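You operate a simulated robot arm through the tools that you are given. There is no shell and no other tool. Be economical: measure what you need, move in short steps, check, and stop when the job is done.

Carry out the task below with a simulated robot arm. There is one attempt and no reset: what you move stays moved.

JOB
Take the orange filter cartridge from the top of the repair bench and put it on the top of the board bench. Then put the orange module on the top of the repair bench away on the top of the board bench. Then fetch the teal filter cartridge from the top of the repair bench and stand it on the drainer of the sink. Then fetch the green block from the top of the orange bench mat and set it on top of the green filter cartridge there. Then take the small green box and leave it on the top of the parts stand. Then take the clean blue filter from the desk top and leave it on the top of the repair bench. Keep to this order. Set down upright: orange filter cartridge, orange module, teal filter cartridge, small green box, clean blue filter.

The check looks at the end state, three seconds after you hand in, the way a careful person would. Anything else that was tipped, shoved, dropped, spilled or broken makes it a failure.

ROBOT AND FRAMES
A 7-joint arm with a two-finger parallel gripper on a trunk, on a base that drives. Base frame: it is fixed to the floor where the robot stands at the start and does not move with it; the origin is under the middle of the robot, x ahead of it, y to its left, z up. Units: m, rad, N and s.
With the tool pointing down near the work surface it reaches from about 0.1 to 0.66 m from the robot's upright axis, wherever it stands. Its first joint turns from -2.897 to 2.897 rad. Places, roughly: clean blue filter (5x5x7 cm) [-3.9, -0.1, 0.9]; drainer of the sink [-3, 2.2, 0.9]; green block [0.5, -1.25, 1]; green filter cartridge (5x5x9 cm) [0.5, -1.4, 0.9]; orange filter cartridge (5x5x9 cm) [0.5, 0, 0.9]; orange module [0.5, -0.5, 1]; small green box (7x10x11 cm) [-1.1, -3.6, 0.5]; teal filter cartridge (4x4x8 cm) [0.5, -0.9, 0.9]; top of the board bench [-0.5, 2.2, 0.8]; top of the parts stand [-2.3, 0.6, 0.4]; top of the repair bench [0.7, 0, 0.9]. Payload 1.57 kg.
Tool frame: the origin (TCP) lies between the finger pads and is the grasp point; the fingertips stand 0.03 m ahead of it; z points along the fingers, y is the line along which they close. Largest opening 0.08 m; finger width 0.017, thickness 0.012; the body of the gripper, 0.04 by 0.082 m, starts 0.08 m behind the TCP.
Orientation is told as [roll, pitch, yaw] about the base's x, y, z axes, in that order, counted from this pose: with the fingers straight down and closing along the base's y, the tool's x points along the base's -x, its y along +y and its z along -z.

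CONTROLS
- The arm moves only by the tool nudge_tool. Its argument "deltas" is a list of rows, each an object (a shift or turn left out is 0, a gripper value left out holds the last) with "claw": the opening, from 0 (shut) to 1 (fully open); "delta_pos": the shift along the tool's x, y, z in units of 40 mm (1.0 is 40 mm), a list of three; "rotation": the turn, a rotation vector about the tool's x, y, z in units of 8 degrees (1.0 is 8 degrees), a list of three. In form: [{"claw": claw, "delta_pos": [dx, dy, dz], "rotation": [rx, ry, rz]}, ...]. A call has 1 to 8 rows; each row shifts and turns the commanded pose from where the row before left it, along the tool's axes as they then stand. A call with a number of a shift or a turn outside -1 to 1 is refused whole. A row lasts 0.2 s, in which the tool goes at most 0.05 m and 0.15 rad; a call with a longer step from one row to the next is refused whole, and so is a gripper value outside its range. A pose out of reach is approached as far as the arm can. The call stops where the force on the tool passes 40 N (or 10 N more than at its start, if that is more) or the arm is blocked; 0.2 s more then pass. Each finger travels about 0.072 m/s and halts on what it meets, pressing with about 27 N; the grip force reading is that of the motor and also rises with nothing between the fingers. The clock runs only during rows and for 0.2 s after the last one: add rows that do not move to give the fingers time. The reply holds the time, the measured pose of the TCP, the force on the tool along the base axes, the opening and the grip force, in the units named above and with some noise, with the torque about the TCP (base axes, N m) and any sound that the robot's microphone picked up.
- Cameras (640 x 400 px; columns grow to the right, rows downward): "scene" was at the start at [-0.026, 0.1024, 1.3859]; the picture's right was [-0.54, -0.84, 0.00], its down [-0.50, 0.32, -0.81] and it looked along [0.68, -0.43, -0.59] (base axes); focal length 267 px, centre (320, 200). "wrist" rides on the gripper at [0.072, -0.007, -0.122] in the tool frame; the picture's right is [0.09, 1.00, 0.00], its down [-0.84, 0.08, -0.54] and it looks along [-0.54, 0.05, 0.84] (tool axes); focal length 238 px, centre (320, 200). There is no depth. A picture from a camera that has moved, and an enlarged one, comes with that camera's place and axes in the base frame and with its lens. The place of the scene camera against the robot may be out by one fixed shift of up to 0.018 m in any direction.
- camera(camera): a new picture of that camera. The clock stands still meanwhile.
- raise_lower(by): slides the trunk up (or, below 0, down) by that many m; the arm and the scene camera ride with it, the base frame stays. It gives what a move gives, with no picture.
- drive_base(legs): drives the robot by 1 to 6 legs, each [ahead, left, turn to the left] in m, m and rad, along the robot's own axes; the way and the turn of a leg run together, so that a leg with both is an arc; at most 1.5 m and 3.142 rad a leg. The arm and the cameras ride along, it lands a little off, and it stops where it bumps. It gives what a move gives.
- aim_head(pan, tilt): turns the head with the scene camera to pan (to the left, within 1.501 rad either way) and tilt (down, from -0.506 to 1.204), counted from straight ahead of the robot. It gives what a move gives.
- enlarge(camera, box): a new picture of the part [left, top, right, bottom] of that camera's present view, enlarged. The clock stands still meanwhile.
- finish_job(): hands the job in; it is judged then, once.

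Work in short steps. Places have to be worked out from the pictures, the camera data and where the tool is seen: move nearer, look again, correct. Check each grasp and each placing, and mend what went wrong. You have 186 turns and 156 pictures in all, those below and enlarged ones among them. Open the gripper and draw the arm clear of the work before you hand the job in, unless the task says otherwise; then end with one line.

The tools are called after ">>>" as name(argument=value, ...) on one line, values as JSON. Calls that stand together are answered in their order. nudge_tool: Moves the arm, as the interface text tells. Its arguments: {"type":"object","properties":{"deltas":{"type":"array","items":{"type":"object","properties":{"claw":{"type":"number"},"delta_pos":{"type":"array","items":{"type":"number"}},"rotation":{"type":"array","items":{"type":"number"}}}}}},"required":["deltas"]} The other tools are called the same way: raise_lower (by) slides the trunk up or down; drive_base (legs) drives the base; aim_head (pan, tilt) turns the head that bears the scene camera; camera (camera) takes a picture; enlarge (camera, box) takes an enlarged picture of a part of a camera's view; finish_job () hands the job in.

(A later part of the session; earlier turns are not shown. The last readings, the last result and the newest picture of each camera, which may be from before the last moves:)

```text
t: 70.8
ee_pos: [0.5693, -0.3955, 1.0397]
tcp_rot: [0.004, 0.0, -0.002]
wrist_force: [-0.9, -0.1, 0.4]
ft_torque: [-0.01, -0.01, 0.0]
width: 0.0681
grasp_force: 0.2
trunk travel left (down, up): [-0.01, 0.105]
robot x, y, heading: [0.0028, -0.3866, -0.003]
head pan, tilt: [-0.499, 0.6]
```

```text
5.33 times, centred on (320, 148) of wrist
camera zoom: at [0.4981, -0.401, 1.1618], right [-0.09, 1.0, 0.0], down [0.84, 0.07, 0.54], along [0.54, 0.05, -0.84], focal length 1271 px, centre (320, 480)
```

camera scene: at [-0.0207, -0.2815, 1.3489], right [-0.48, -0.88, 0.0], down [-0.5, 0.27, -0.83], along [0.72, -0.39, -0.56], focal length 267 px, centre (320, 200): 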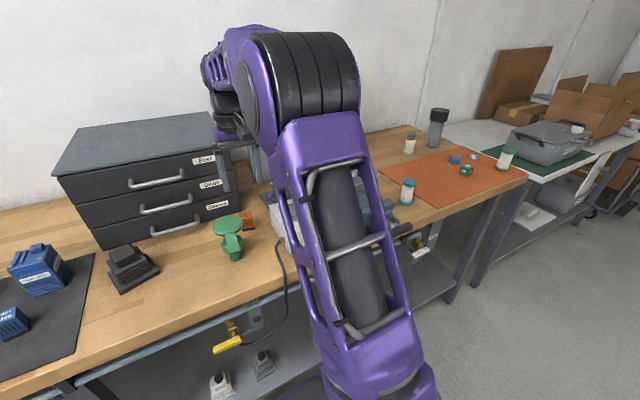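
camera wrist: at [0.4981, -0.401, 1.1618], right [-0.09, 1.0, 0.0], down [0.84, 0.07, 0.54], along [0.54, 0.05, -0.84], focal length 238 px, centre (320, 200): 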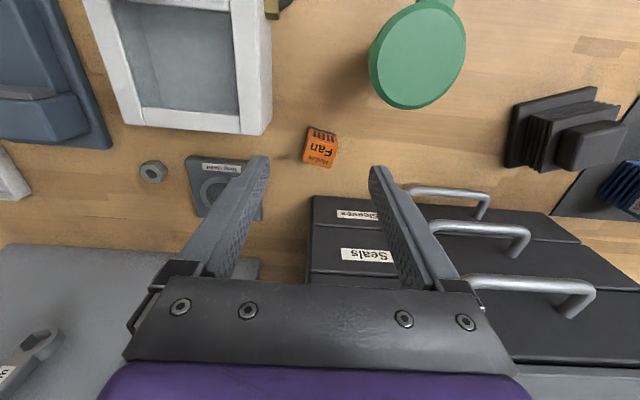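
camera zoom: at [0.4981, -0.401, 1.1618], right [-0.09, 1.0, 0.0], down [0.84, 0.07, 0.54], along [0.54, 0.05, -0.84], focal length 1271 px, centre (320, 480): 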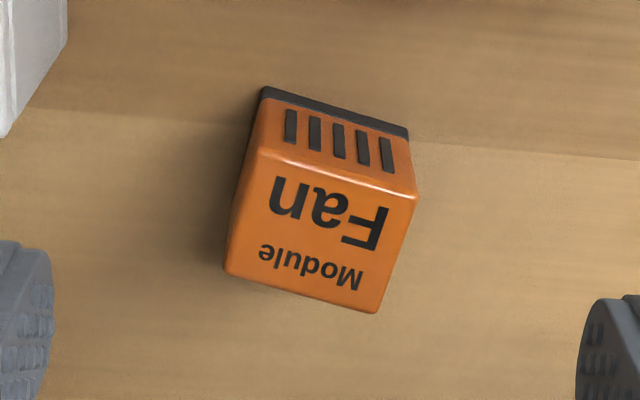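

Module is 36×29 mm, centre (0.605, -0.391), yawed about -11.5°. I'll align, descend and grip across its width.

>>> nudge_tool(deltas=[{"delta_pos": [-0.9, 0.11, 0]}, {"rotation": [0, 0, 0.72]}, {"rotation": [0, 0, 0.72]}, {"delta_pos": [0, 0, 1]}, {"delta_pos": [0, 0, 1]}, {"delta_pos": [0, 0, 0.7]}, {"delta_pos": [0, 0, 0]}, {"delta_pos": [0, 0, 0]}])

>>> camera(camera="wrist")

```text
t: 72.6
ee_pos: [0.6056, -0.3906, 0.9311]
tcp_rot: [0.002, 0.001, -0.202]
wrist_force: [0.2, 0.0, 0.1]
ft_torque: [0.01, 0.01, 0.03]
width: 0.0678
grasp_force: 0.0
trunk travel left (down, up): [-0.01, 0.105]
robot x, y, heading: [0.0044, -0.3888, 0.003]
head pan, tilt: [-0.499, 0.6]
```

```text
116 pictures are left
camera wrist: at [0.5343, -0.3823, 1.0519], right [0.11, 0.99, 0.0], down [0.84, -0.09, 0.54], along [0.54, -0.06, -0.84], focal length 238 px, centre (320, 200)
```

wrist: 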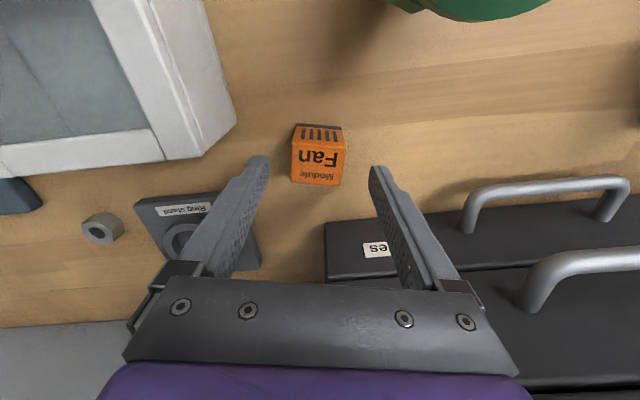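

Well aligned. Descend the last 38 mm and close.

>>> nudge_tool(deltas=[{"delta_pos": [0, 0, 0.5]}, {"delta_pos": [0, 0, 0.45]}, {"delta_pos": [0, 0, 0]}, {"claw": 0.2}, {"claw": 0.2}, {"claw": 0.2}, {"claw": 0.2}])

>>> camera(camera="wrist")

```text
t: 74.2
ee_pos: [0.6053, -0.3906, 0.8924]
tcp_rot: [0.004, 0.002, -0.203]
wrist_force: [-0.1, -0.3, 0.3]
ft_torque: [0.0, -0.01, 0.01]
width: 0.0354
grasp_force: 27.2
trunk travel left (down, up): [-0.01, 0.105]
robot x, y, heading: [0.0015, -0.3909, -0.002]
head pan, tilt: [-0.499, 0.6]
```

```text
115 pictures are left
camera wrist: at [0.5337, -0.382, 1.0135], right [0.11, 0.99, 0.0], down [0.84, -0.09, 0.54], along [0.54, -0.06, -0.84], focal length 238 px, centre (320, 200)
```

wrist: 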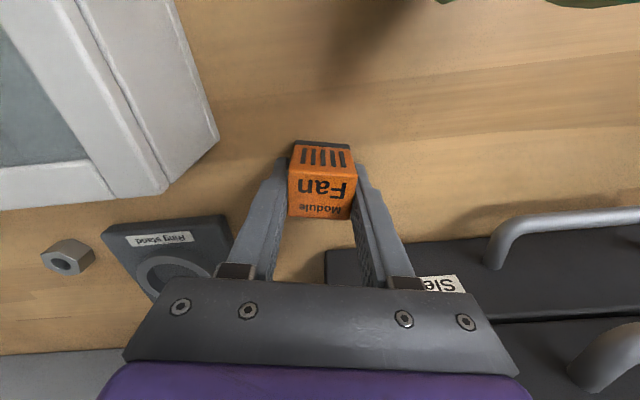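

Gripped. Lift, undo the yaw, retract and go back to the board bench by a route away from the trolley.

>>> nudge_tool(deltas=[{"delta_pos": [0, 0, -1]}, {"delta_pos": [0, 0, -1]}, {"delta_pos": [0, 0, -1]}, {"delta_pos": [0, 0, -1]}, {"rotation": [0, 0, -0.72]}, {"rotation": [0, 0, -0.72]}, {"delta_pos": [1, 0, 0]}, {"delta_pos": [1, 0, 0]}])

>>> nudge_tool(deltas=[{"delta_pos": [1, -0.5, 0]}, {"delta_pos": [1, -0.5, 0]}, {"delta_pos": [1, -0.5, 0]}, {"delta_pos": [1, -0.5, 0]}, {"delta_pos": [0.8, -0.8, 0]}, {"delta_pos": [0, -1, 0]}, {"delta_pos": [0, -1, 0]}, {"delta_pos": [0, 0, 0]}])

>>> drive_base(legs=[[-0.1, 0.7, 0], [-0.12, 0, 0], [0, 0, 1.565], [1.1, -0.23, 0]])

>>> camera(camera="wrist")

```text
t: 76.0
ee_pos: [0.5261, -0.39, 1.052]
tcp_rot: [0.002, 0.001, 0.0]
wrist_force: [0.9, -0.2, -1.7]
ft_torque: [0.02, 0.02, 0.03]
width: 0.0353
grasp_force: 27.8
trunk travel left (down, up): [-0.01, 0.105]
robot x, y, heading: [0.0014, -0.3896, 0.002]
head pan, tilt: [-0.499, 0.6]
```

```text
t: 77.8
ee_pos: [0.3314, -0.5811, 1.0518]
tcp_rot: [0.004, 0.002, -0.002]
wrist_force: [-0.1, -0.2, -0.5]
ft_torque: [-0.01, 0.0, 0.0]
width: 0.0352
grasp_force: 27.1
trunk travel left (down, up): [-0.01, 0.105]
robot x, y, heading: [0.004, -0.3913, -0.004]
head pan, tilt: [-0.499, 0.6]
```

```text
t: 95.2
ee_pos: [0.1977, 1.7673, 1.0536]
tcp_rot: [0.003, 0.0, 1.574]
wrist_force: [-0.2, -0.7, -1.5]
ft_torque: [0.0, 0.02, -0.04]
width: 0.0354
grasp_force: 27.3
trunk travel left (down, up): [-0.01, 0.105]
robot x, y, heading: [0.0063, 1.4353, 1.573]
head pan, tilt: [-0.499, 0.6]
```

```text
114 pictures are left
camera wrist: at [0.2053, 1.6956, 1.1743], right [-1.0, -0.1, 0.0], down [-0.08, 0.84, 0.54], along [-0.05, 0.54, -0.84], focal length 238 px, centre (320, 200)
```

wrist: 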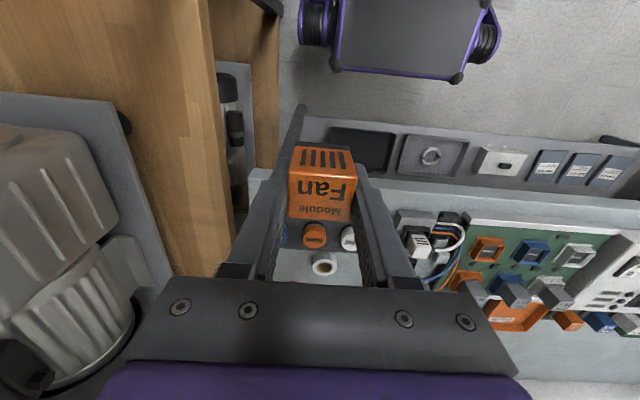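

Back at the board bench. I'll close the last 5 cm and bring the module over the gap at (0.135, 2.125), between the cartridge and the green dryer module.

>>> drive_base(legs=[[0.05, 0, -0.008]])

>>> nudge_tool(deltas=[{"delta_pos": [-0.9, 0.4, 0]}, {"delta_pos": [-0.9, 0.4, 0]}, {"delta_pos": [-0.9, 0.4, 0]}, {"delta_pos": [-1, 0.3, 0]}, {"delta_pos": [-1, 0, 0]}, {"delta_pos": [-1, 0, 0]}, {"delta_pos": [-1, 0, 0]}, {"delta_pos": [-0.8, 0, 0]}])

>>> aim_head(pan=0.0, tilt=0.45)

>>> camera(camera="wrist")

>>> camera(camera="scene")

```text
t: 96.1
ee_pos: [0.2006, 1.8151, 1.0525]
tcp_rot: [0.004, 0.001, 1.568]
wrist_force: [-0.6, -0.6, -1.0]
ft_torque: [-0.04, 0.01, 0.01]
width: 0.0355
grasp_force: 26.8
trunk travel left (down, up): [-0.01, 0.105]
robot x, y, heading: [0.0111, 1.4865, 1.569]
head pan, tilt: [-0.499, 0.6]
```

```text
t: 97.9
ee_pos: [0.1412, 2.1143, 1.0523]
tcp_rot: [0.004, 0.002, 1.566]
wrist_force: [0.8, -0.1, -0.1]
ft_torque: [0.02, 0.0, -0.01]
width: 0.0355
grasp_force: 26.7
trunk travel left (down, up): [-0.01, 0.105]
robot x, y, heading: [0.0055, 1.485, 1.565]
head pan, tilt: [-0.499, 0.6]
```

```text
t: 98.8
ee_pos: [0.1413, 2.1151, 1.0534]
tcp_rot: [0.003, 0.001, 1.568]
wrist_force: [0.1, 0.2, -1.2]
ft_torque: [-0.01, 0.01, 0.02]
width: 0.0355
grasp_force: 26.9
trunk travel left (down, up): [-0.01, 0.105]
robot x, y, heading: [0.0056, 1.4849, 1.562]
head pan, tilt: [0.0, 0.45]
```

```text
113 pictures are left
camera wrist: at [0.1485, 2.044, 1.1752], right [-1.0, -0.09, 0.0], down [-0.07, 0.84, 0.54], along [-0.05, 0.54, -0.84], focal length 238 px, centre (320, 200)
```

wrist: 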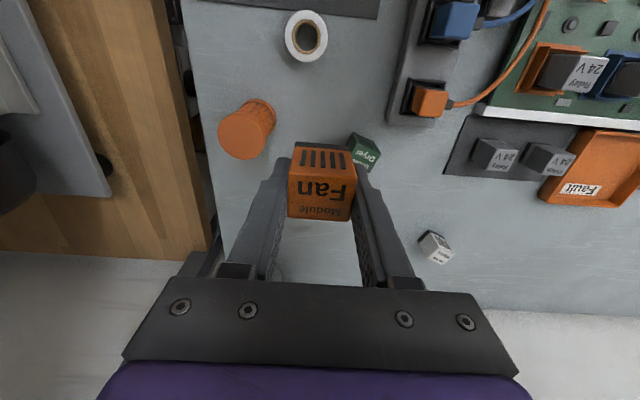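

```text
112 pictures are left
camera scene: at [-0.1425, 1.497, 1.3624], right [1.0, 0.0, 0.0], down [0.0, -0.44, -0.9], along [0.0, 0.9, -0.44], focal length 267 px, centre (320, 200)
```

scene: 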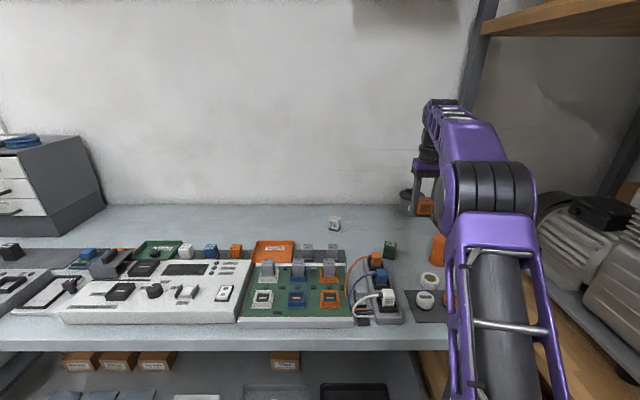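

Spacing checks out if I shift 9 mm right to x≈0.15. Lower to just above the bench top.

>>> nudge_tool(deltas=[{"delta_pos": [0.05, -0.22, 0.5]}, {"delta_pos": [0, 0, 1]}, {"delta_pos": [0, 0, 1]}, {"delta_pos": [0, 0, 1]}, {"delta_pos": [0, 0, 0.5]}, {"delta_pos": [0, 0, 0]}, {"delta_pos": [0, 0, 0]}])

>>> camera(camera="wrist")

>>> enlarge(camera="scene", box=[360, 190, 520, 290])

```text
t: 100.4
ee_pos: [0.1498, 2.1141, 0.8911]
tcp_rot: [0.005, 0.002, 1.567]
wrist_force: [-0.5, 0.1, -0.8]
ft_torque: [-0.03, -0.01, 0.01]
width: 0.0352
grasp_force: 27.4
trunk travel left (down, up): [-0.01, 0.105]
robot x, y, heading: [0.0053, 1.4844, 1.566]
head pan, tilt: [0.0, 0.45]
```

```text
111 pictures are left
camera wrist: at [0.1567, 2.0425, 1.0135], right [-1.0, -0.09, 0.0], down [-0.07, 0.84, 0.54], along [-0.05, 0.54, -0.84], focal length 238 px, centre (320, 200)
```

wrist: 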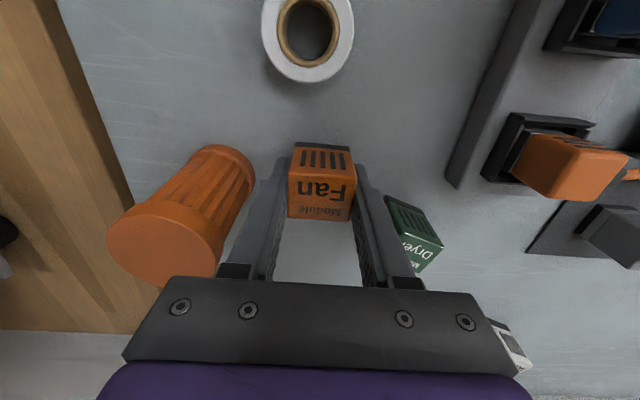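

```text
4.00 times, centred on (440, 240) of scene
camera zoom: at [-0.1426, 1.497, 1.3624], right [1.0, 0.0, 0.0], down [0.0, -0.44, -0.9], along [0.0, 0.9, -0.44], focal length 1070 px, centre (-160, 40)
```

zoom: 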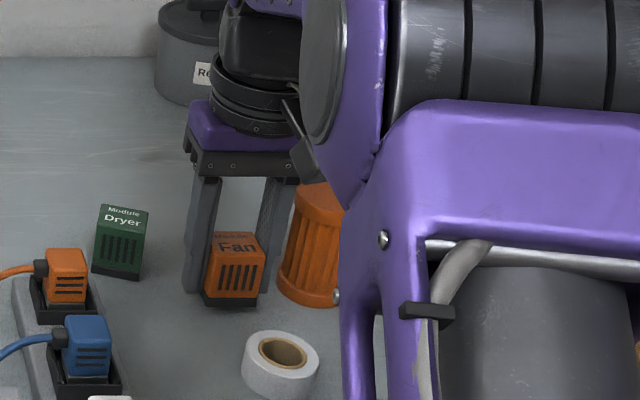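

Clear on all sides. Lower in small steps to contact.

>>> nudge_tool(deltas=[{"delta_pos": [0, 0, 0.15]}, {"delta_pos": [0, 0, 0.12]}, {"delta_pos": [0, 0, 0.1]}, {"delta_pos": [0, 0, 0]}])

```text
t: 101.4
ee_pos: [0.1489, 2.1143, 0.8804]
tcp_rot: [0.001, -0.003, 1.567]
wrist_force: [-0.8, -0.9, 19.7]
ft_torque: [-0.23, -0.08, 0.0]
width: 0.0354
grasp_force: 26.8
trunk travel left (down, up): [-0.01, 0.105]
robot x, y, heading: [0.0093, 1.4879, 1.571]
head pan, tilt: [0.0, 0.45]
```

Contact at 19.7 N. Ease off, open modestly so as not to touch the neighbours, and rise.

>>> nudge_tool(deltas=[{"delta_pos": [0, 0, -0.06]}, {"claw": 0.6}, {"claw": 0.6}, {"claw": 0.6}, {"delta_pos": [0, 0, -0.8]}, {"delta_pos": [0, 0, -1]}, {"delta_pos": [0, 0, -1]}, {"delta_pos": [0, 0, -1]}])

>>> enlarge(camera="scene", box=[360, 190, 520, 290])

>>> camera(camera="wrist")

```text
t: 103.2
ee_pos: [0.149, 2.1135, 1.0322]
tcp_rot: [0.002, 0.004, 1.564]
wrist_force: [0.3, 0.6, 0.7]
ft_torque: [0.0, -0.03, -0.03]
width: 0.0478
grasp_force: 0.1
trunk travel left (down, up): [-0.01, 0.105]
robot x, y, heading: [0.01, 1.484, 1.573]
head pan, tilt: [0.0, 0.45]
```

```text
4.00 times, centred on (440, 240) of scene
camera zoom: at [-0.1426, 1.4971, 1.3624], right [1.0, 0.0, 0.0], down [0.0, -0.44, -0.9], along [0.0, 0.9, -0.44], focal length 1070 px, centre (-160, 40)
```

zoom: 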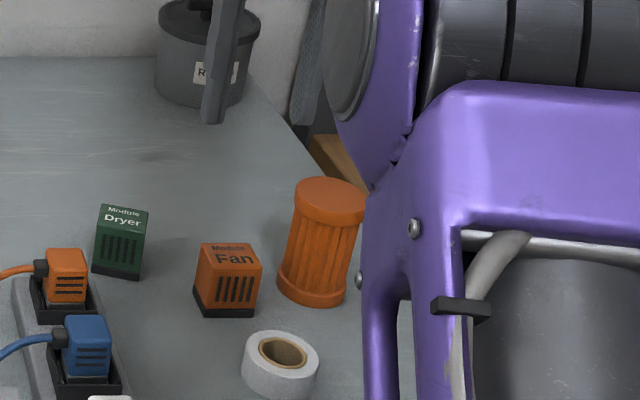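

```text
108 pictures are left
camera wrist: at [0.1564, 2.0429, 1.1552], right [-1.0, -0.09, 0.0], down [-0.07, 0.84, 0.54], along [-0.05, 0.54, -0.84], focal length 238 px, centre (320, 200)
```

wrist: 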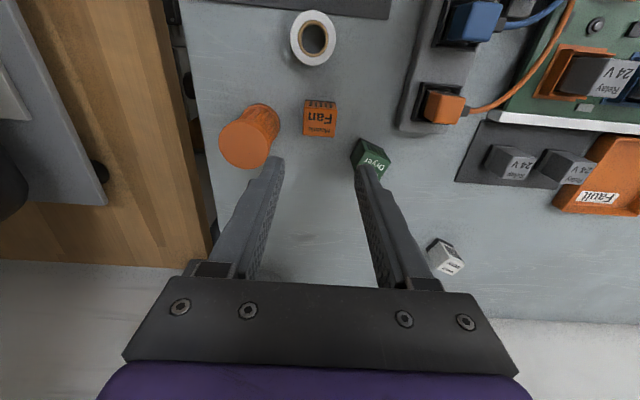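

Module placed upright. Retract and drive back, this time to the teal cartridge around y≈-0.85.

>>> nudge_tool(deltas=[{"delta_pos": [1, -0.2, -0.5]}, {"delta_pos": [1, -0.2, 0]}, {"delta_pos": [1, -0.2, 0]}, {"delta_pos": [1, -0.2, 0]}, {"delta_pos": [1, -0.2, 0]}, {"delta_pos": [1, -0.2, 0]}, {"delta_pos": [1, -0.2, 0]}, {"delta_pos": [0, 0, 0]}])

>>> drive_base(legs=[[-1.1, 0.23, 0], [0, 0, -1.573], [0.18, -1.15, 0]])

>>> aim_head(pan=-0.3, tilt=0.6)

>>> camera(camera="scene")

>>> camera(camera="wrist")

```text
t: 105.0
ee_pos: [0.2031, 1.8314, 1.0528]
tcp_rot: [0.005, 0.003, 1.567]
wrist_force: [0.3, -0.1, 0.5]
ft_torque: [0.04, -0.01, 0.0]
width: 0.0479
grasp_force: 0.0
trunk travel left (down, up): [-0.01, 0.105]
robot x, y, heading: [0.0059, 1.4861, 1.568]
head pan, tilt: [0.0, 0.45]
```

```text
t: 125.8
ee_pos: [0.2878, -0.9852, 1.0537]
tcp_rot: [0.004, 0.001, -0.005]
wrist_force: [-0.6, -0.3, -0.3]
ft_torque: [-0.02, 0.0, 0.04]
width: 0.0479
grasp_force: 0.0
trunk travel left (down, up): [-0.01, 0.105]
robot x, y, heading: [-0.0593, -0.7902, -0.007]
head pan, tilt: [0.0, 0.45]
```

```text
t: 126.7
ee_pos: [0.288, -0.9847, 1.053]
tcp_rot: [0.003, 0.002, -0.006]
wrist_force: [0.4, 0.3, -0.8]
ft_torque: [-0.03, 0.0, 0.02]
width: 0.0483
grasp_force: 0.0
trunk travel left (down, up): [-0.01, 0.105]
robot x, y, heading: [-0.0607, -0.7853, -0.01]
head pan, tilt: [-0.3, 0.6]
```

```text
107 pictures are left
camera scene: at [-0.0729, -0.6648, 1.3489], right [-0.3, -0.95, 0.0], down [-0.54, 0.17, -0.83], along [0.79, -0.25, -0.56], focal length 267 px, centre (320, 200)
```

scene: 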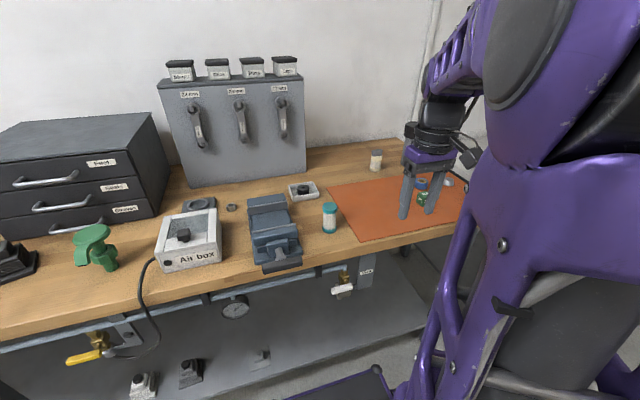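

```text
106 pictures are left
camera wrist: at [0.217, -0.9907, 1.175], right [-0.09, 1.0, 0.0], down [0.84, 0.07, 0.54], along [0.54, 0.05, -0.84], focal length 238 px, centre (320, 200)
```

wrist: 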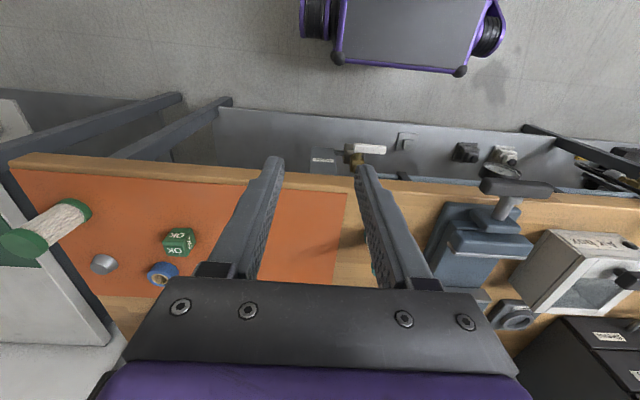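

Teal cartridge near (0.472, -0.865), right of the vise. I'll open the gripper and bring the wrist view onto it.

>>> nudge_tool(deltas=[{"claw": 0.85, "delta_pos": [0, 1, 0]}, {"delta_pos": [-0.4, 1, 0]}, {"delta_pos": [-0.6, 1, 0]}, {"delta_pos": [-0.6, 0, 0]}, {"delta_pos": [0, 0, 0]}])

>>> camera(camera="wrist")

```text
t: 127.8
ee_pos: [0.3527, -0.8643, 1.0513]
tcp_rot: [0.003, 0.003, -0.008]
wrist_force: [-0.3, 0.2, -0.3]
ft_torque: [0.0, 0.0, 0.01]
width: 0.0681
grasp_force: 0.1
trunk travel left (down, up): [-0.01, 0.105]
robot x, y, heading: [-0.0599, -0.784, 0.001]
head pan, tilt: [-0.3, 0.6]
```

```text
105 pictures are left
camera wrist: at [0.2813, -0.8705, 1.1742], right [-0.09, 1.0, 0.0], down [0.84, 0.07, 0.54], along [0.54, 0.05, -0.84], focal length 238 px, centre (320, 200)
```

wrist: 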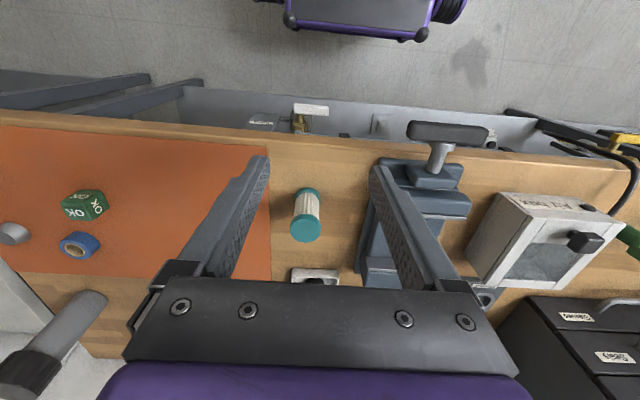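

Top at about (0.481, -0.872). Move over, descend partway and check.

>>> nudge_tool(deltas=[{"delta_pos": [-1, -0.18, 0]}, {"delta_pos": [-1, 0, 0]}, {"delta_pos": [-1, 0, 0]}, {"delta_pos": [-0.2, 0, 0.7]}, {"delta_pos": [0, 0, 0]}, {"delta_pos": [0, 0, 0]}])

>>> camera(camera="wrist")

```text
t: 129.2
ee_pos: [0.4797, -0.8731, 1.0244]
tcp_rot: [0.002, 0.001, -0.004]
wrist_force: [0.1, -0.4, -0.5]
ft_torque: [0.01, 0.02, -0.01]
width: 0.0679
grasp_force: 0.2
trunk travel left (down, up): [-0.01, 0.105]
robot x, y, heading: [-0.0553, -0.7888, -0.006]
head pan, tilt: [-0.3, 0.6]
```

```text
104 pictures are left
camera wrist: at [0.4079, -0.8795, 1.1464], right [-0.09, 1.0, 0.0], down [0.84, 0.07, 0.54], along [0.54, 0.05, -0.84], focal length 238 px, centre (320, 200)
```

wrist: 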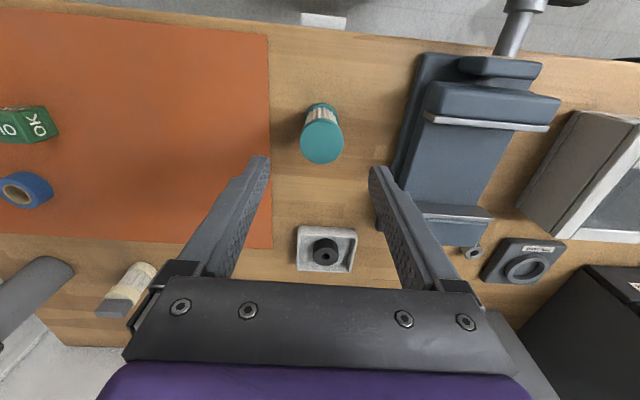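

Consistent. Descend and grip.

>>> nudge_tool(deltas=[{"delta_pos": [-0.04, 0.04, 1]}, {"delta_pos": [0, 0, 1]}, {"delta_pos": [0, 0, 1]}, {"delta_pos": [0, 0, 0.1]}, {"claw": 0.2}, {"claw": 0.2}, {"claw": 0.2}, {"claw": 0.2}])

>>> camera(camera="wrist")

```text
t: 131.1
ee_pos: [0.4815, -0.8698, 0.9011]
tcp_rot: [0.004, 0.002, -0.004]
wrist_force: [0.6, -0.2, 1.2]
ft_torque: [-0.02, 0.02, -0.02]
width: 0.0382
grasp_force: 26.7
trunk travel left (down, up): [-0.01, 0.105]
robot x, y, heading: [-0.0566, -0.7852, -0.001]
head pan, tilt: [-0.3, 0.6]
```

```text
103 pictures are left
camera wrist: at [0.4106, -0.877, 1.0233], right [-0.09, 1.0, 0.0], down [0.84, 0.07, 0.54], along [0.54, 0.05, -0.84], focal length 238 px, centre (320, 200)
```

wrist: 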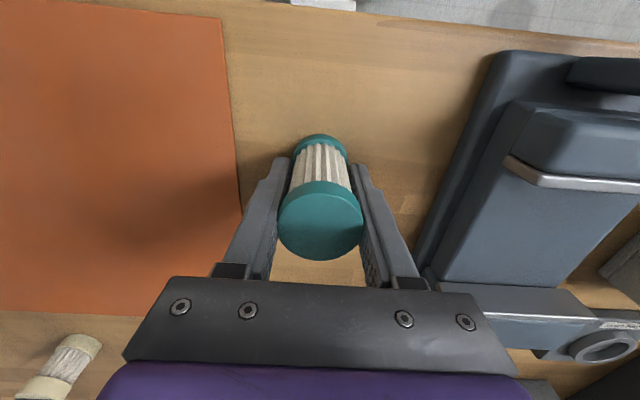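

Gripped (38 mm). Lift, retract, and drive to the aisle in front of the board bench, then look toward the sink.

>>> nudge_tool(deltas=[{"delta_pos": [0, 0, -1]}, {"delta_pos": [0, 0, -1]}, {"delta_pos": [0, 0, -1]}, {"delta_pos": [0, 0, -1]}, {"delta_pos": [1, 0, 0]}, {"delta_pos": [1, -0.5, 0]}, {"delta_pos": [1, -0.5, 0]}, {"delta_pos": [0.7, -0.5, 0]}])

>>> drive_base(legs=[[-0.12, 1.2, 0], [-0.15, 0.85, 0], [0, 0, 1.6]])

>>> aim_head(pan=1.2, tilt=0.4)

>>> camera(camera="scene")

```text
t: 132.8
ee_pos: [0.3343, -0.9282, 1.0615]
tcp_rot: [0.003, 0.001, -0.004]
wrist_force: [0.2, 0.7, -0.2]
ft_torque: [0.02, 0.02, -0.01]
width: 0.0379
grasp_force: 27.0
trunk travel left (down, up): [-0.01, 0.105]
robot x, y, heading: [-0.0586, -0.785, -0.006]
head pan, tilt: [-0.3, 0.6]
```

```text
t: 156.7
ee_pos: [-0.1349, 1.6578, 1.0606]
tcp_rot: [0.004, 0.002, 1.543]
wrist_force: [-0.1, 0.0, -0.4]
ft_torque: [0.0, -0.02, 0.01]
width: 0.0361
grasp_force: 26.9
trunk travel left (down, up): [-0.01, 0.105]
robot x, y, heading: [-0.2825, 1.2657, 1.549]
head pan, tilt: [-0.3, 0.6]
```

```text
t: 158.3
ee_pos: [-0.1351, 1.6585, 1.0598]
tcp_rot: [0.006, 0.007, 1.545]
wrist_force: [-0.1, 0.4, -1.1]
ft_torque: [0.02, 0.01, 0.01]
width: 0.0365
grasp_force: 27.0
trunk travel left (down, up): [-0.01, 0.105]
robot x, y, heading: [-0.2821, 1.267, 1.548]
head pan, tilt: [1.201, 0.4]
```

```text
102 pictures are left
camera scene: at [-0.4599, 1.279, 1.364], right [0.96, 0.28, 0.0], down [0.12, -0.4, -0.91], along [-0.25, 0.87, -0.42], focal length 267 px, centre (320, 200)
```

scene: 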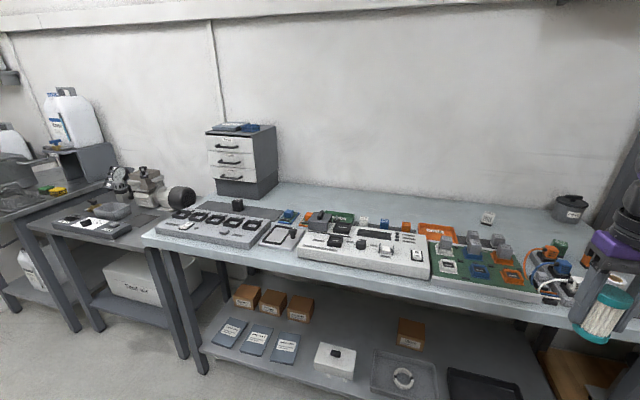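

The grip width dropped a bit during the drive, so I'll check the held cartridge, and take another look left.

>>> camera(camera="wrist")

>>> aim_head(pan=1.2, tilt=0.4)

>>> camera(camera="scene")

```text
101 pictures are left
camera wrist: at [-0.1282, 1.5872, 1.1816], right [-1.0, -0.07, 0.01], down [-0.05, 0.84, 0.54], along [-0.04, 0.53, -0.84], focal length 238 px, centre (320, 200)
```

wrist: 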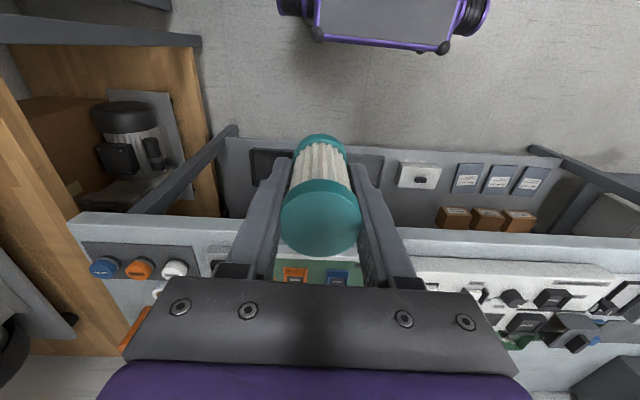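

```text
t: 158.9
ee_pos: [-0.1356, 1.6581, 1.0588]
tcp_rot: [0.006, 0.008, 1.545]
wrist_force: [0.2, -0.2, 0.1]
ft_torque: [0.01, 0.01, -0.01]
width: 0.0363
grasp_force: 26.9
trunk travel left (down, up): [-0.01, 0.105]
robot x, y, heading: [-0.2848, 1.2685, 1.547]
head pan, tilt: [1.201, 0.4]
```

```text
100 pictures are left
camera scene: at [-0.46, 1.279, 1.3643], right [0.96, 0.28, 0.0], down [0.12, -0.4, -0.91], along [-0.25, 0.87, -0.42], focal length 267 px, centre (320, 200)
```

scene: 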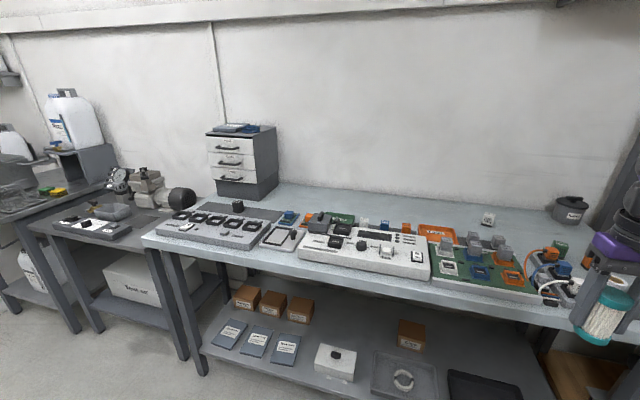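

The cartridge is secure. I'll turn to face along the aisle (-x) and advance, then look.

>>> drive_base(legs=[[0.08, 0, 1.59], [0.6, 0, 0]])

>>> camera(camera="scene")

>>> camera(camera="wrist")

```text
t: 166.2
ee_pos: [-1.3117, 1.5122, 1.0593]
tcp_rot: [0.007, 0.008, 3.08]
wrist_force: [-0.5, -0.5, -0.8]
ft_torque: [-0.02, 0.0, 0.0]
width: 0.0364
grasp_force: 27.0
trunk travel left (down, up): [-0.01, 0.105]
robot x, y, heading: [-0.9279, 1.3498, 3.079]
head pan, tilt: [1.201, 0.4]
```

```text
99 pictures are left
camera scene: at [-0.9449, 1.1906, 1.3669], right [-0.25, 0.97, 0.0], down [0.38, 0.1, -0.92], along [-0.89, -0.23, -0.39], focal length 267 px, centre (320, 200)
```

scene: 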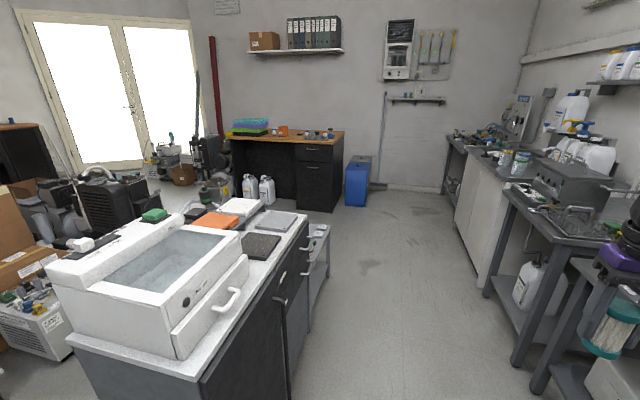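

```text
98 pictures are left
camera wrist: at [-1.2398, 1.516, 1.1814], right [0.03, -1.0, 0.01], down [-0.84, -0.02, 0.54], along [-0.54, -0.02, -0.84], focal length 238 px, centre (320, 200)
```

wrist: 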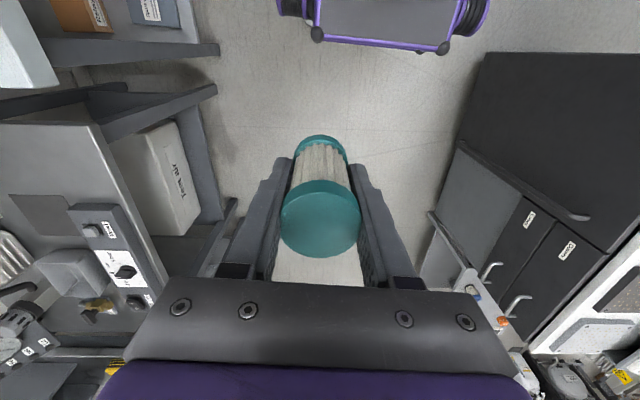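

The sink unit is further along the right wall, and the aisle is clear. I'll advance 1.2 m; my slight heading offset also moves me away from the cabinet.

>>> drive_base(legs=[[1.2, 0, 0]])

>>> aim_head(pan=-0.5, tilt=0.4)

>>> camera(camera="scene")

>>> camera(camera="wrist")

```text
t: 172.3
ee_pos: [-2.5086, 1.5993, 1.0561]
tcp_rot: [0.008, 0.017, 3.067]
wrist_force: [-0.3, -0.4, -0.8]
ft_torque: [0.01, -0.01, -0.02]
width: 0.0361
grasp_force: 26.8
trunk travel left (down, up): [-0.01, 0.105]
robot x, y, heading: [-2.126, 1.4307, 3.071]
head pan, tilt: [1.201, 0.4]
```

```text
t: 174.0
ee_pos: [-2.5083, 1.5988, 1.0555]
tcp_rot: [0.006, 0.017, 3.066]
wrist_force: [-0.7, -0.3, -1.8]
ft_torque: [-0.01, 0.0, -0.02]
width: 0.0362
grasp_force: 26.4
trunk travel left (down, up): [-0.01, 0.105]
robot x, y, heading: [-2.1242, 1.4286, 3.07]
head pan, tilt: [-0.499, 0.4]
```

```text
97 pictures are left
camera scene: at [-2.1345, 1.3437, 1.3671], right [0.54, 0.84, 0.0], down [0.33, -0.21, -0.92], along [-0.77, 0.5, -0.39], focal length 267 px, centre (320, 200)
```

scene: 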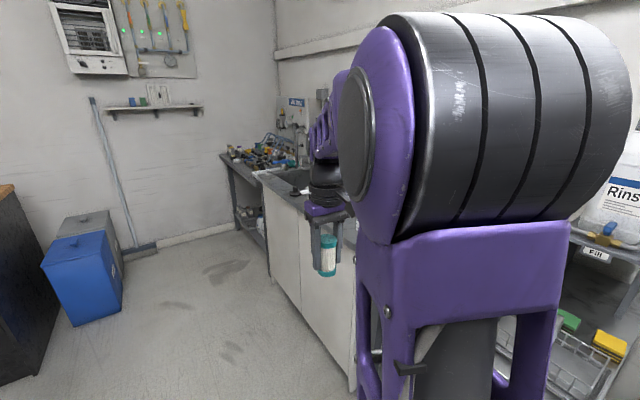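

```text
96 pictures are left
camera wrist: at [-2.4384, 1.6016, 1.1786], right [0.02, -1.0, 0.01], down [-0.85, -0.01, 0.53], along [-0.53, -0.02, -0.85], focal length 238 px, centre (320, 200)
```

wrist: 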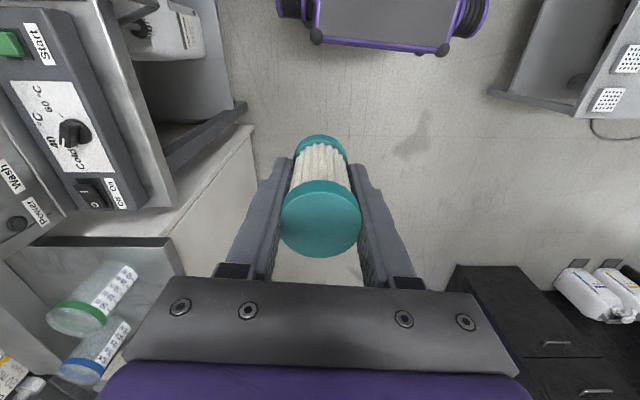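

The sink cupboard front is at y≈1.92, x from about -3.66 to -2.77. I'll drive to x≈-3.0 keeping some distance, turn to face it and look.

>>> drive_base(legs=[[0.85, 0.1, 0], [0, 0, -1.5]])

>>> aim_head(pan=0.0, tilt=0.6)

>>> camera(camera="scene")

>>> camera(camera="wrist")

```text
t: 182.1
ee_pos: [-2.841, 1.7922, 1.0554]
tcp_rot: [0.008, 0.015, 1.606]
wrist_force: [0.1, -0.2, -0.4]
ft_torque: [0.06, -0.02, -0.01]
width: 0.0362
grasp_force: 27.3
trunk travel left (down, up): [-0.01, 0.105]
robot x, y, heading: [-2.9642, 1.3903, 1.612]
head pan, tilt: [-0.499, 0.4]
```

```text
t: 183.1
ee_pos: [-2.8411, 1.7926, 1.0561]
tcp_rot: [0.007, 0.017, 1.606]
wrist_force: [0.1, -0.4, -1.4]
ft_torque: [0.01, 0.01, 0.01]
width: 0.0363
grasp_force: 26.8
trunk travel left (down, up): [-0.01, 0.105]
robot x, y, heading: [-2.9642, 1.388, 1.613]
head pan, tilt: [0.0, 0.6]
```

```text
95 pictures are left
camera scene: at [-3.1149, 1.3957, 1.3489], right [1.0, 0.04, 0.0], down [0.02, -0.56, -0.83], along [-0.03, 0.82, -0.56], focal length 267 px, centre (320, 200)
```

scene: 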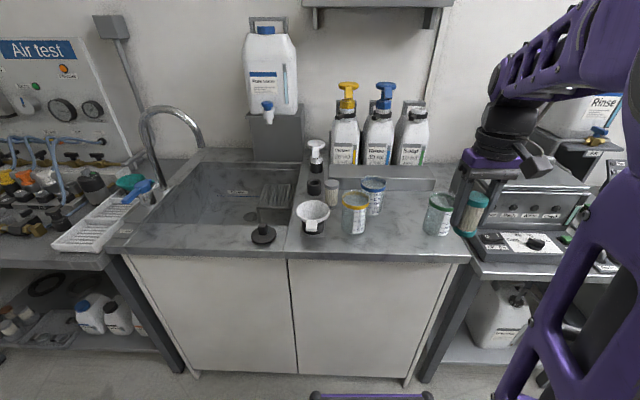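

```text
94 pictures are left
camera wrist: at [-2.8303, 1.7232, 1.1785], right [-0.99, -0.13, 0.01], down [-0.1, 0.84, 0.53], along [-0.07, 0.52, -0.85], focal length 238 px, centre (320, 200)
```

wrist: 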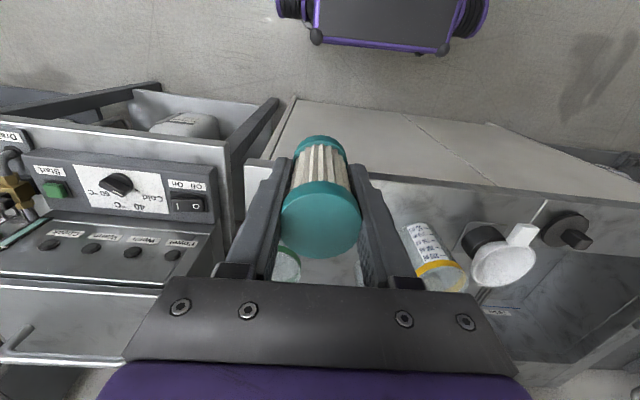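

The drainer is the right half with jars. The gap at about (-2.915, 2.0) between the yellow and green jars is free and within reach. I'll move above it.

>>> nudge_tool(deltas=[{"delta_pos": [-0.9, 0.28, 0], "rotation": [0, -0.12, 0]}, {"delta_pos": [-0.9, 0.28, 0]}, {"delta_pos": [-0.9, 0.28, 0]}, {"delta_pos": [-0.9, 0.28, 0]}, {"delta_pos": [-0.9, 0.28, 0]}, {"delta_pos": [-0.9, 0.26, 0]}, {"delta_pos": [0, 0, 0]}, {"delta_pos": [0, 0, 0]}])

>>> camera(camera="scene")

>>> camera(camera="wrist")

```text
t: 184.9
ee_pos: [-2.9154, 2.0061, 1.0547]
tcp_rot: [0.006, 0.001, 1.606]
wrist_force: [0.8, -0.5, -1.0]
ft_torque: [0.0, 0.03, 0.01]
width: 0.0363
grasp_force: 26.8
trunk travel left (down, up): [-0.01, 0.105]
robot x, y, heading: [-2.9655, 1.3945, 1.608]
head pan, tilt: [0.0, 0.6]
```

```text
93 pictures are left
camera scene: at [-3.115, 1.3957, 1.3489], right [1.0, 0.04, 0.0], down [0.02, -0.56, -0.83], along [-0.03, 0.82, -0.56], focal length 267 px, centre (320, 200)
```

scene: 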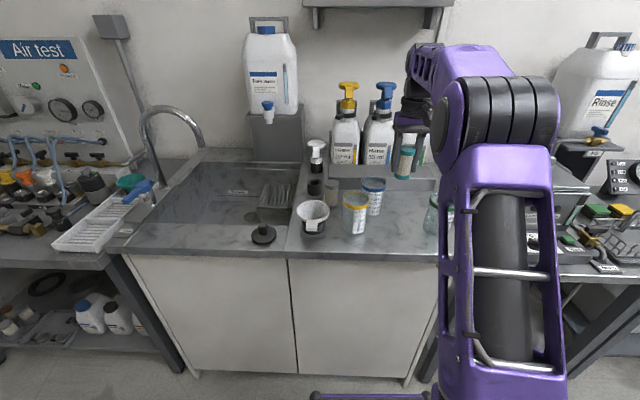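

```text
92 pictures are left
camera wrist: at [-2.9041, 1.9345, 1.1755], right [-0.99, -0.13, 0.01], down [-0.1, 0.83, 0.54], along [-0.07, 0.54, -0.84], focal length 238 px, centre (320, 200)
```

wrist: 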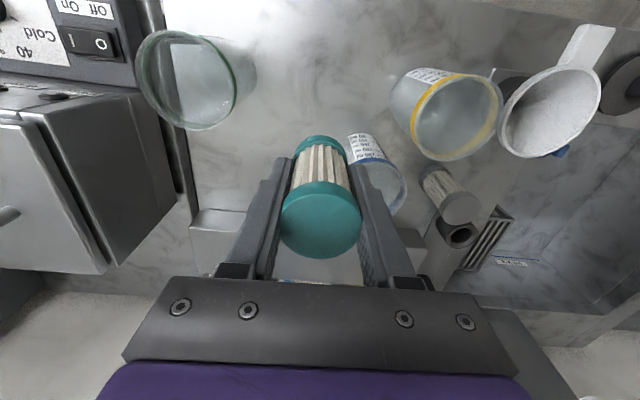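

Shift slightly away from the blue jar to about (-2.905, 1.99) and lower partway.

>>> nudge_tool(deltas=[{"delta_pos": [0.4, -0.25, 0]}, {"delta_pos": [0, 0, 0.9]}, {"delta_pos": [0, 0, 0.9]}, {"delta_pos": [0, 0, 0.9]}, {"delta_pos": [0, 0, 0]}, {"delta_pos": [0, 0, 0]}])

>>> camera(camera="wrist")

>>> enlarge(camera="scene", box=[310, 150, 470, 250])

```text
t: 186.3
ee_pos: [-2.9053, 1.9883, 0.9461]
tcp_rot: [0.006, 0.001, 1.605]
wrist_force: [-0.3, 0.4, -1.0]
ft_torque: [-0.02, 0.03, -0.02]
width: 0.0362
grasp_force: 26.7
trunk travel left (down, up): [-0.01, 0.105]
robot x, y, heading: [-2.9648, 1.3882, 1.609]
head pan, tilt: [0.0, 0.6]
```

```text
91 pictures are left
camera wrist: at [-2.8949, 1.9167, 1.0681], right [-0.99, -0.13, 0.01], down [-0.1, 0.83, 0.54], along [-0.07, 0.54, -0.84], focal length 238 px, centre (320, 200)
```

wrist: 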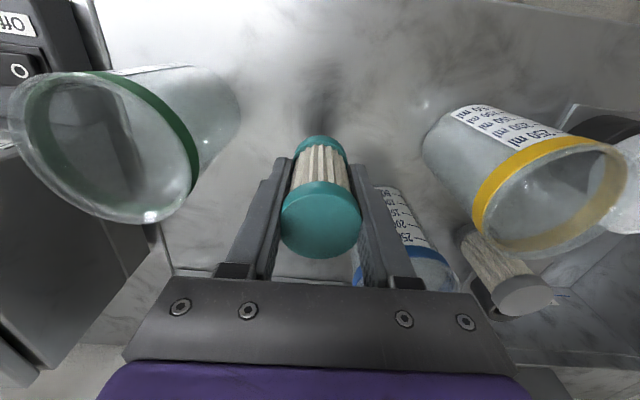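

```text
4.00 times, centred on (390, 200) of scene
camera zoom: at [-3.115, 1.3957, 1.3489], right [1.0, 0.04, 0.0], down [0.02, -0.56, -0.83], along [-0.03, 0.82, -0.56], focal length 1070 px, centre (40, 200)
```

zoom: 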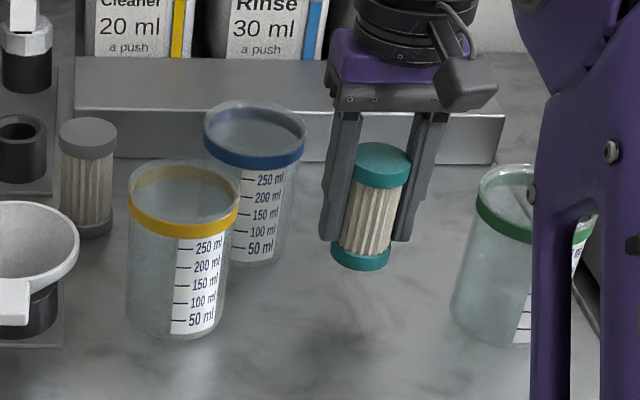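

Well clear. Continue down in small steps.

>>> nudge_tool(deltas=[{"delta_pos": [0, 0, 0.25]}, {"delta_pos": [0, 0, 0.25]}, {"delta_pos": [0, 0, 0.2]}, {"delta_pos": [0, 0, 0]}])

>>> enlarge(camera="scene", box=[310, 150, 470, 250])

```text
t: 187.3
ee_pos: [-2.906, 1.9903, 0.9187]
tcp_rot: [0.006, 0.001, 1.605]
wrist_force: [0.7, 0.1, -0.3]
ft_torque: [0.03, 0.01, 0.02]
width: 0.0362
grasp_force: 27.2
trunk travel left (down, up): [-0.01, 0.105]
robot x, y, heading: [-2.9702, 1.3938, 1.613]
head pan, tilt: [0.0, 0.6]
```

```text
4.00 times, centred on (390, 200) of scene
camera zoom: at [-3.115, 1.3957, 1.3489], right [1.0, 0.04, 0.0], down [0.02, -0.56, -0.83], along [-0.03, 0.82, -0.56], focal length 1070 px, centre (40, 200)
```

zoom: 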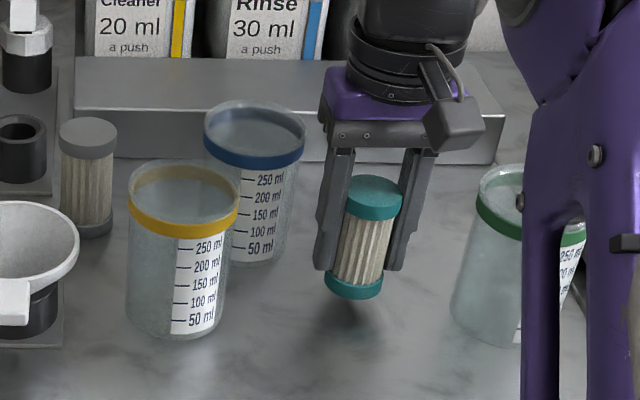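

>>> nudge_tool(deltas=[{"delta_pos": [0, 0, 0.15]}, {"delta_pos": [0, 0, 0.12]}, {"delta_pos": [0, 0, 0.12]}, {"delta_pos": [0, 0, 0]}])

```text
t: 188.3
ee_pos: [-2.9043, 1.989, 0.9035]
tcp_rot: [0.005, -0.003, 1.605]
wrist_force: [0.1, -0.8, 4.9]
ft_torque: [-0.06, -0.08, -0.01]
width: 0.0364
grasp_force: 26.9
trunk travel left (down, up): [-0.01, 0.105]
robot x, y, heading: [-2.966, 1.3933, 1.611]
head pan, tilt: [0.0, 0.6]
```

First touch (4.9 N). Seat it 2 mm more, then open modestly and rise.

>>> nudge_tool(deltas=[{"delta_pos": [0, 0, 0.05]}, {"delta_pos": [0, 0, 0]}, {"claw": 0.7}, {"claw": 0.7}, {"claw": 0.7}, {"delta_pos": [0, 0, -0.9]}, {"delta_pos": [0, 0, -1]}, {"delta_pos": [0, 0, -1]}])

>>> enlarge(camera="scene", box=[310, 150, 470, 250])

>>> camera(camera="wrist")

```text
t: 190.1
ee_pos: [-2.9035, 1.989, 1.018]
tcp_rot: [0.008, -0.001, 1.605]
wrist_force: [0.4, -0.3, -0.2]
ft_torque: [0.01, 0.0, 0.02]
width: 0.0559
grasp_force: 0.2
trunk travel left (down, up): [-0.01, 0.105]
robot x, y, heading: [-2.9661, 1.3944, 1.61]
head pan, tilt: [0.0, 0.6]
```

```text
4.00 times, centred on (390, 200) of scene
camera zoom: at [-3.115, 1.3957, 1.3488], right [1.0, 0.04, 0.0], down [0.02, -0.56, -0.83], along [-0.03, 0.82, -0.56], focal length 1070 px, centre (40, 200)
```

zoom: 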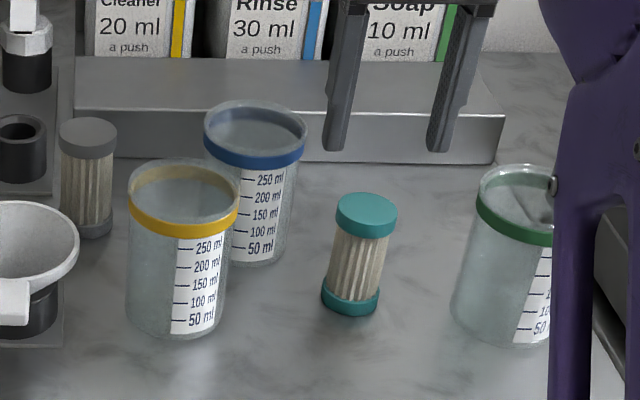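

```text
87 pictures are left
camera wrist: at [-2.8931, 1.9181, 1.1392], right [-0.99, -0.13, 0.01], down [-0.1, 0.83, 0.54], along [-0.07, 0.54, -0.84], focal length 238 px, centre (320, 200)
```

wrist: 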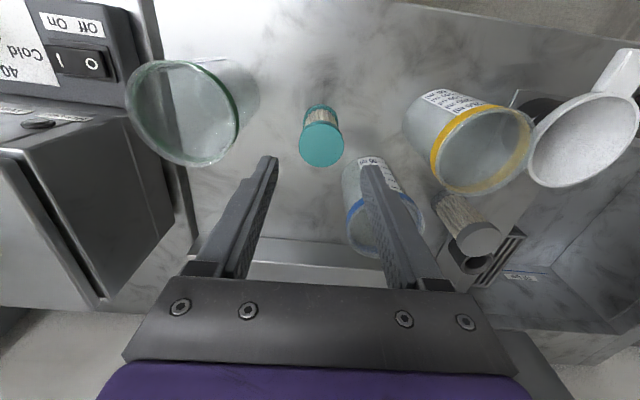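

Teal cartridge stands upright on the drainer. Next, retract, turn to the aisle, reverse along it, and return to the repair bench.

>>> nudge_tool(deltas=[{"delta_pos": [0.8, 0, -0.9]}, {"delta_pos": [1, 0, 0]}, {"delta_pos": [1, -0.5, 0]}, {"delta_pos": [1, -0.5, 0]}, {"delta_pos": [1, -0.5, 0]}, {"delta_pos": [1, -0.5, 0]}, {"delta_pos": [0.5, -0.8, 0]}, {"delta_pos": [0, 0, 0]}])

>>> drive_base(legs=[[0, 0, 1.53], [-1.3, 0, 0], [-1.35, 0, 0]])

>>> camera(camera="wrist")

```text
t: 191.9
ee_pos: [-2.7851, 1.7429, 1.0506]
tcp_rot: [0.009, 0.009, 1.608]
wrist_force: [0.1, 0.2, -0.6]
ft_torque: [0.02, 0.0, -0.01]
width: 0.056
grasp_force: 0.0
trunk travel left (down, up): [-0.01, 0.105]
robot x, y, heading: [-2.9635, 1.3937, 1.608]
head pan, tilt: [0.0, 0.6]
```

```text
t: 208.5
ee_pos: [-0.6645, 1.5469, 1.0545]
tcp_rot: [0.008, 0.002, -3.134]
wrist_force: [0.2, -0.4, 0.4]
ft_torque: [-0.01, -0.02, 0.02]
width: 0.0561
grasp_force: 0.1
trunk travel left (down, up): [-0.01, 0.105]
robot x, y, heading: [-0.3224, 1.3568, -3.133]
head pan, tilt: [0.0, 0.6]
```

```text
86 pictures are left
camera wrist: at [-0.5933, 1.5546, 1.1762], right [0.1, -1.0, 0.01], down [-0.84, -0.08, 0.54], along [-0.54, -0.06, -0.84], focal length 238 px, centre (320, 200)
```

wrist: 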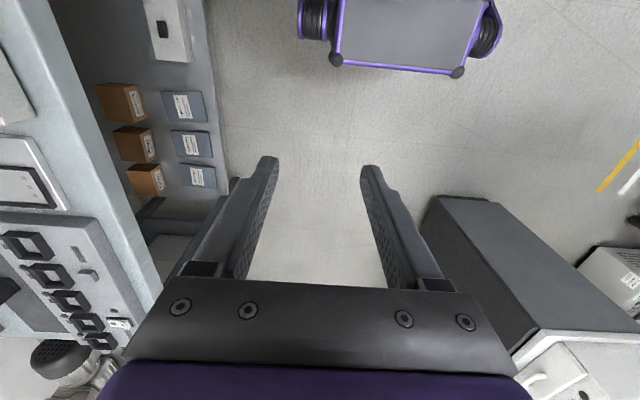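

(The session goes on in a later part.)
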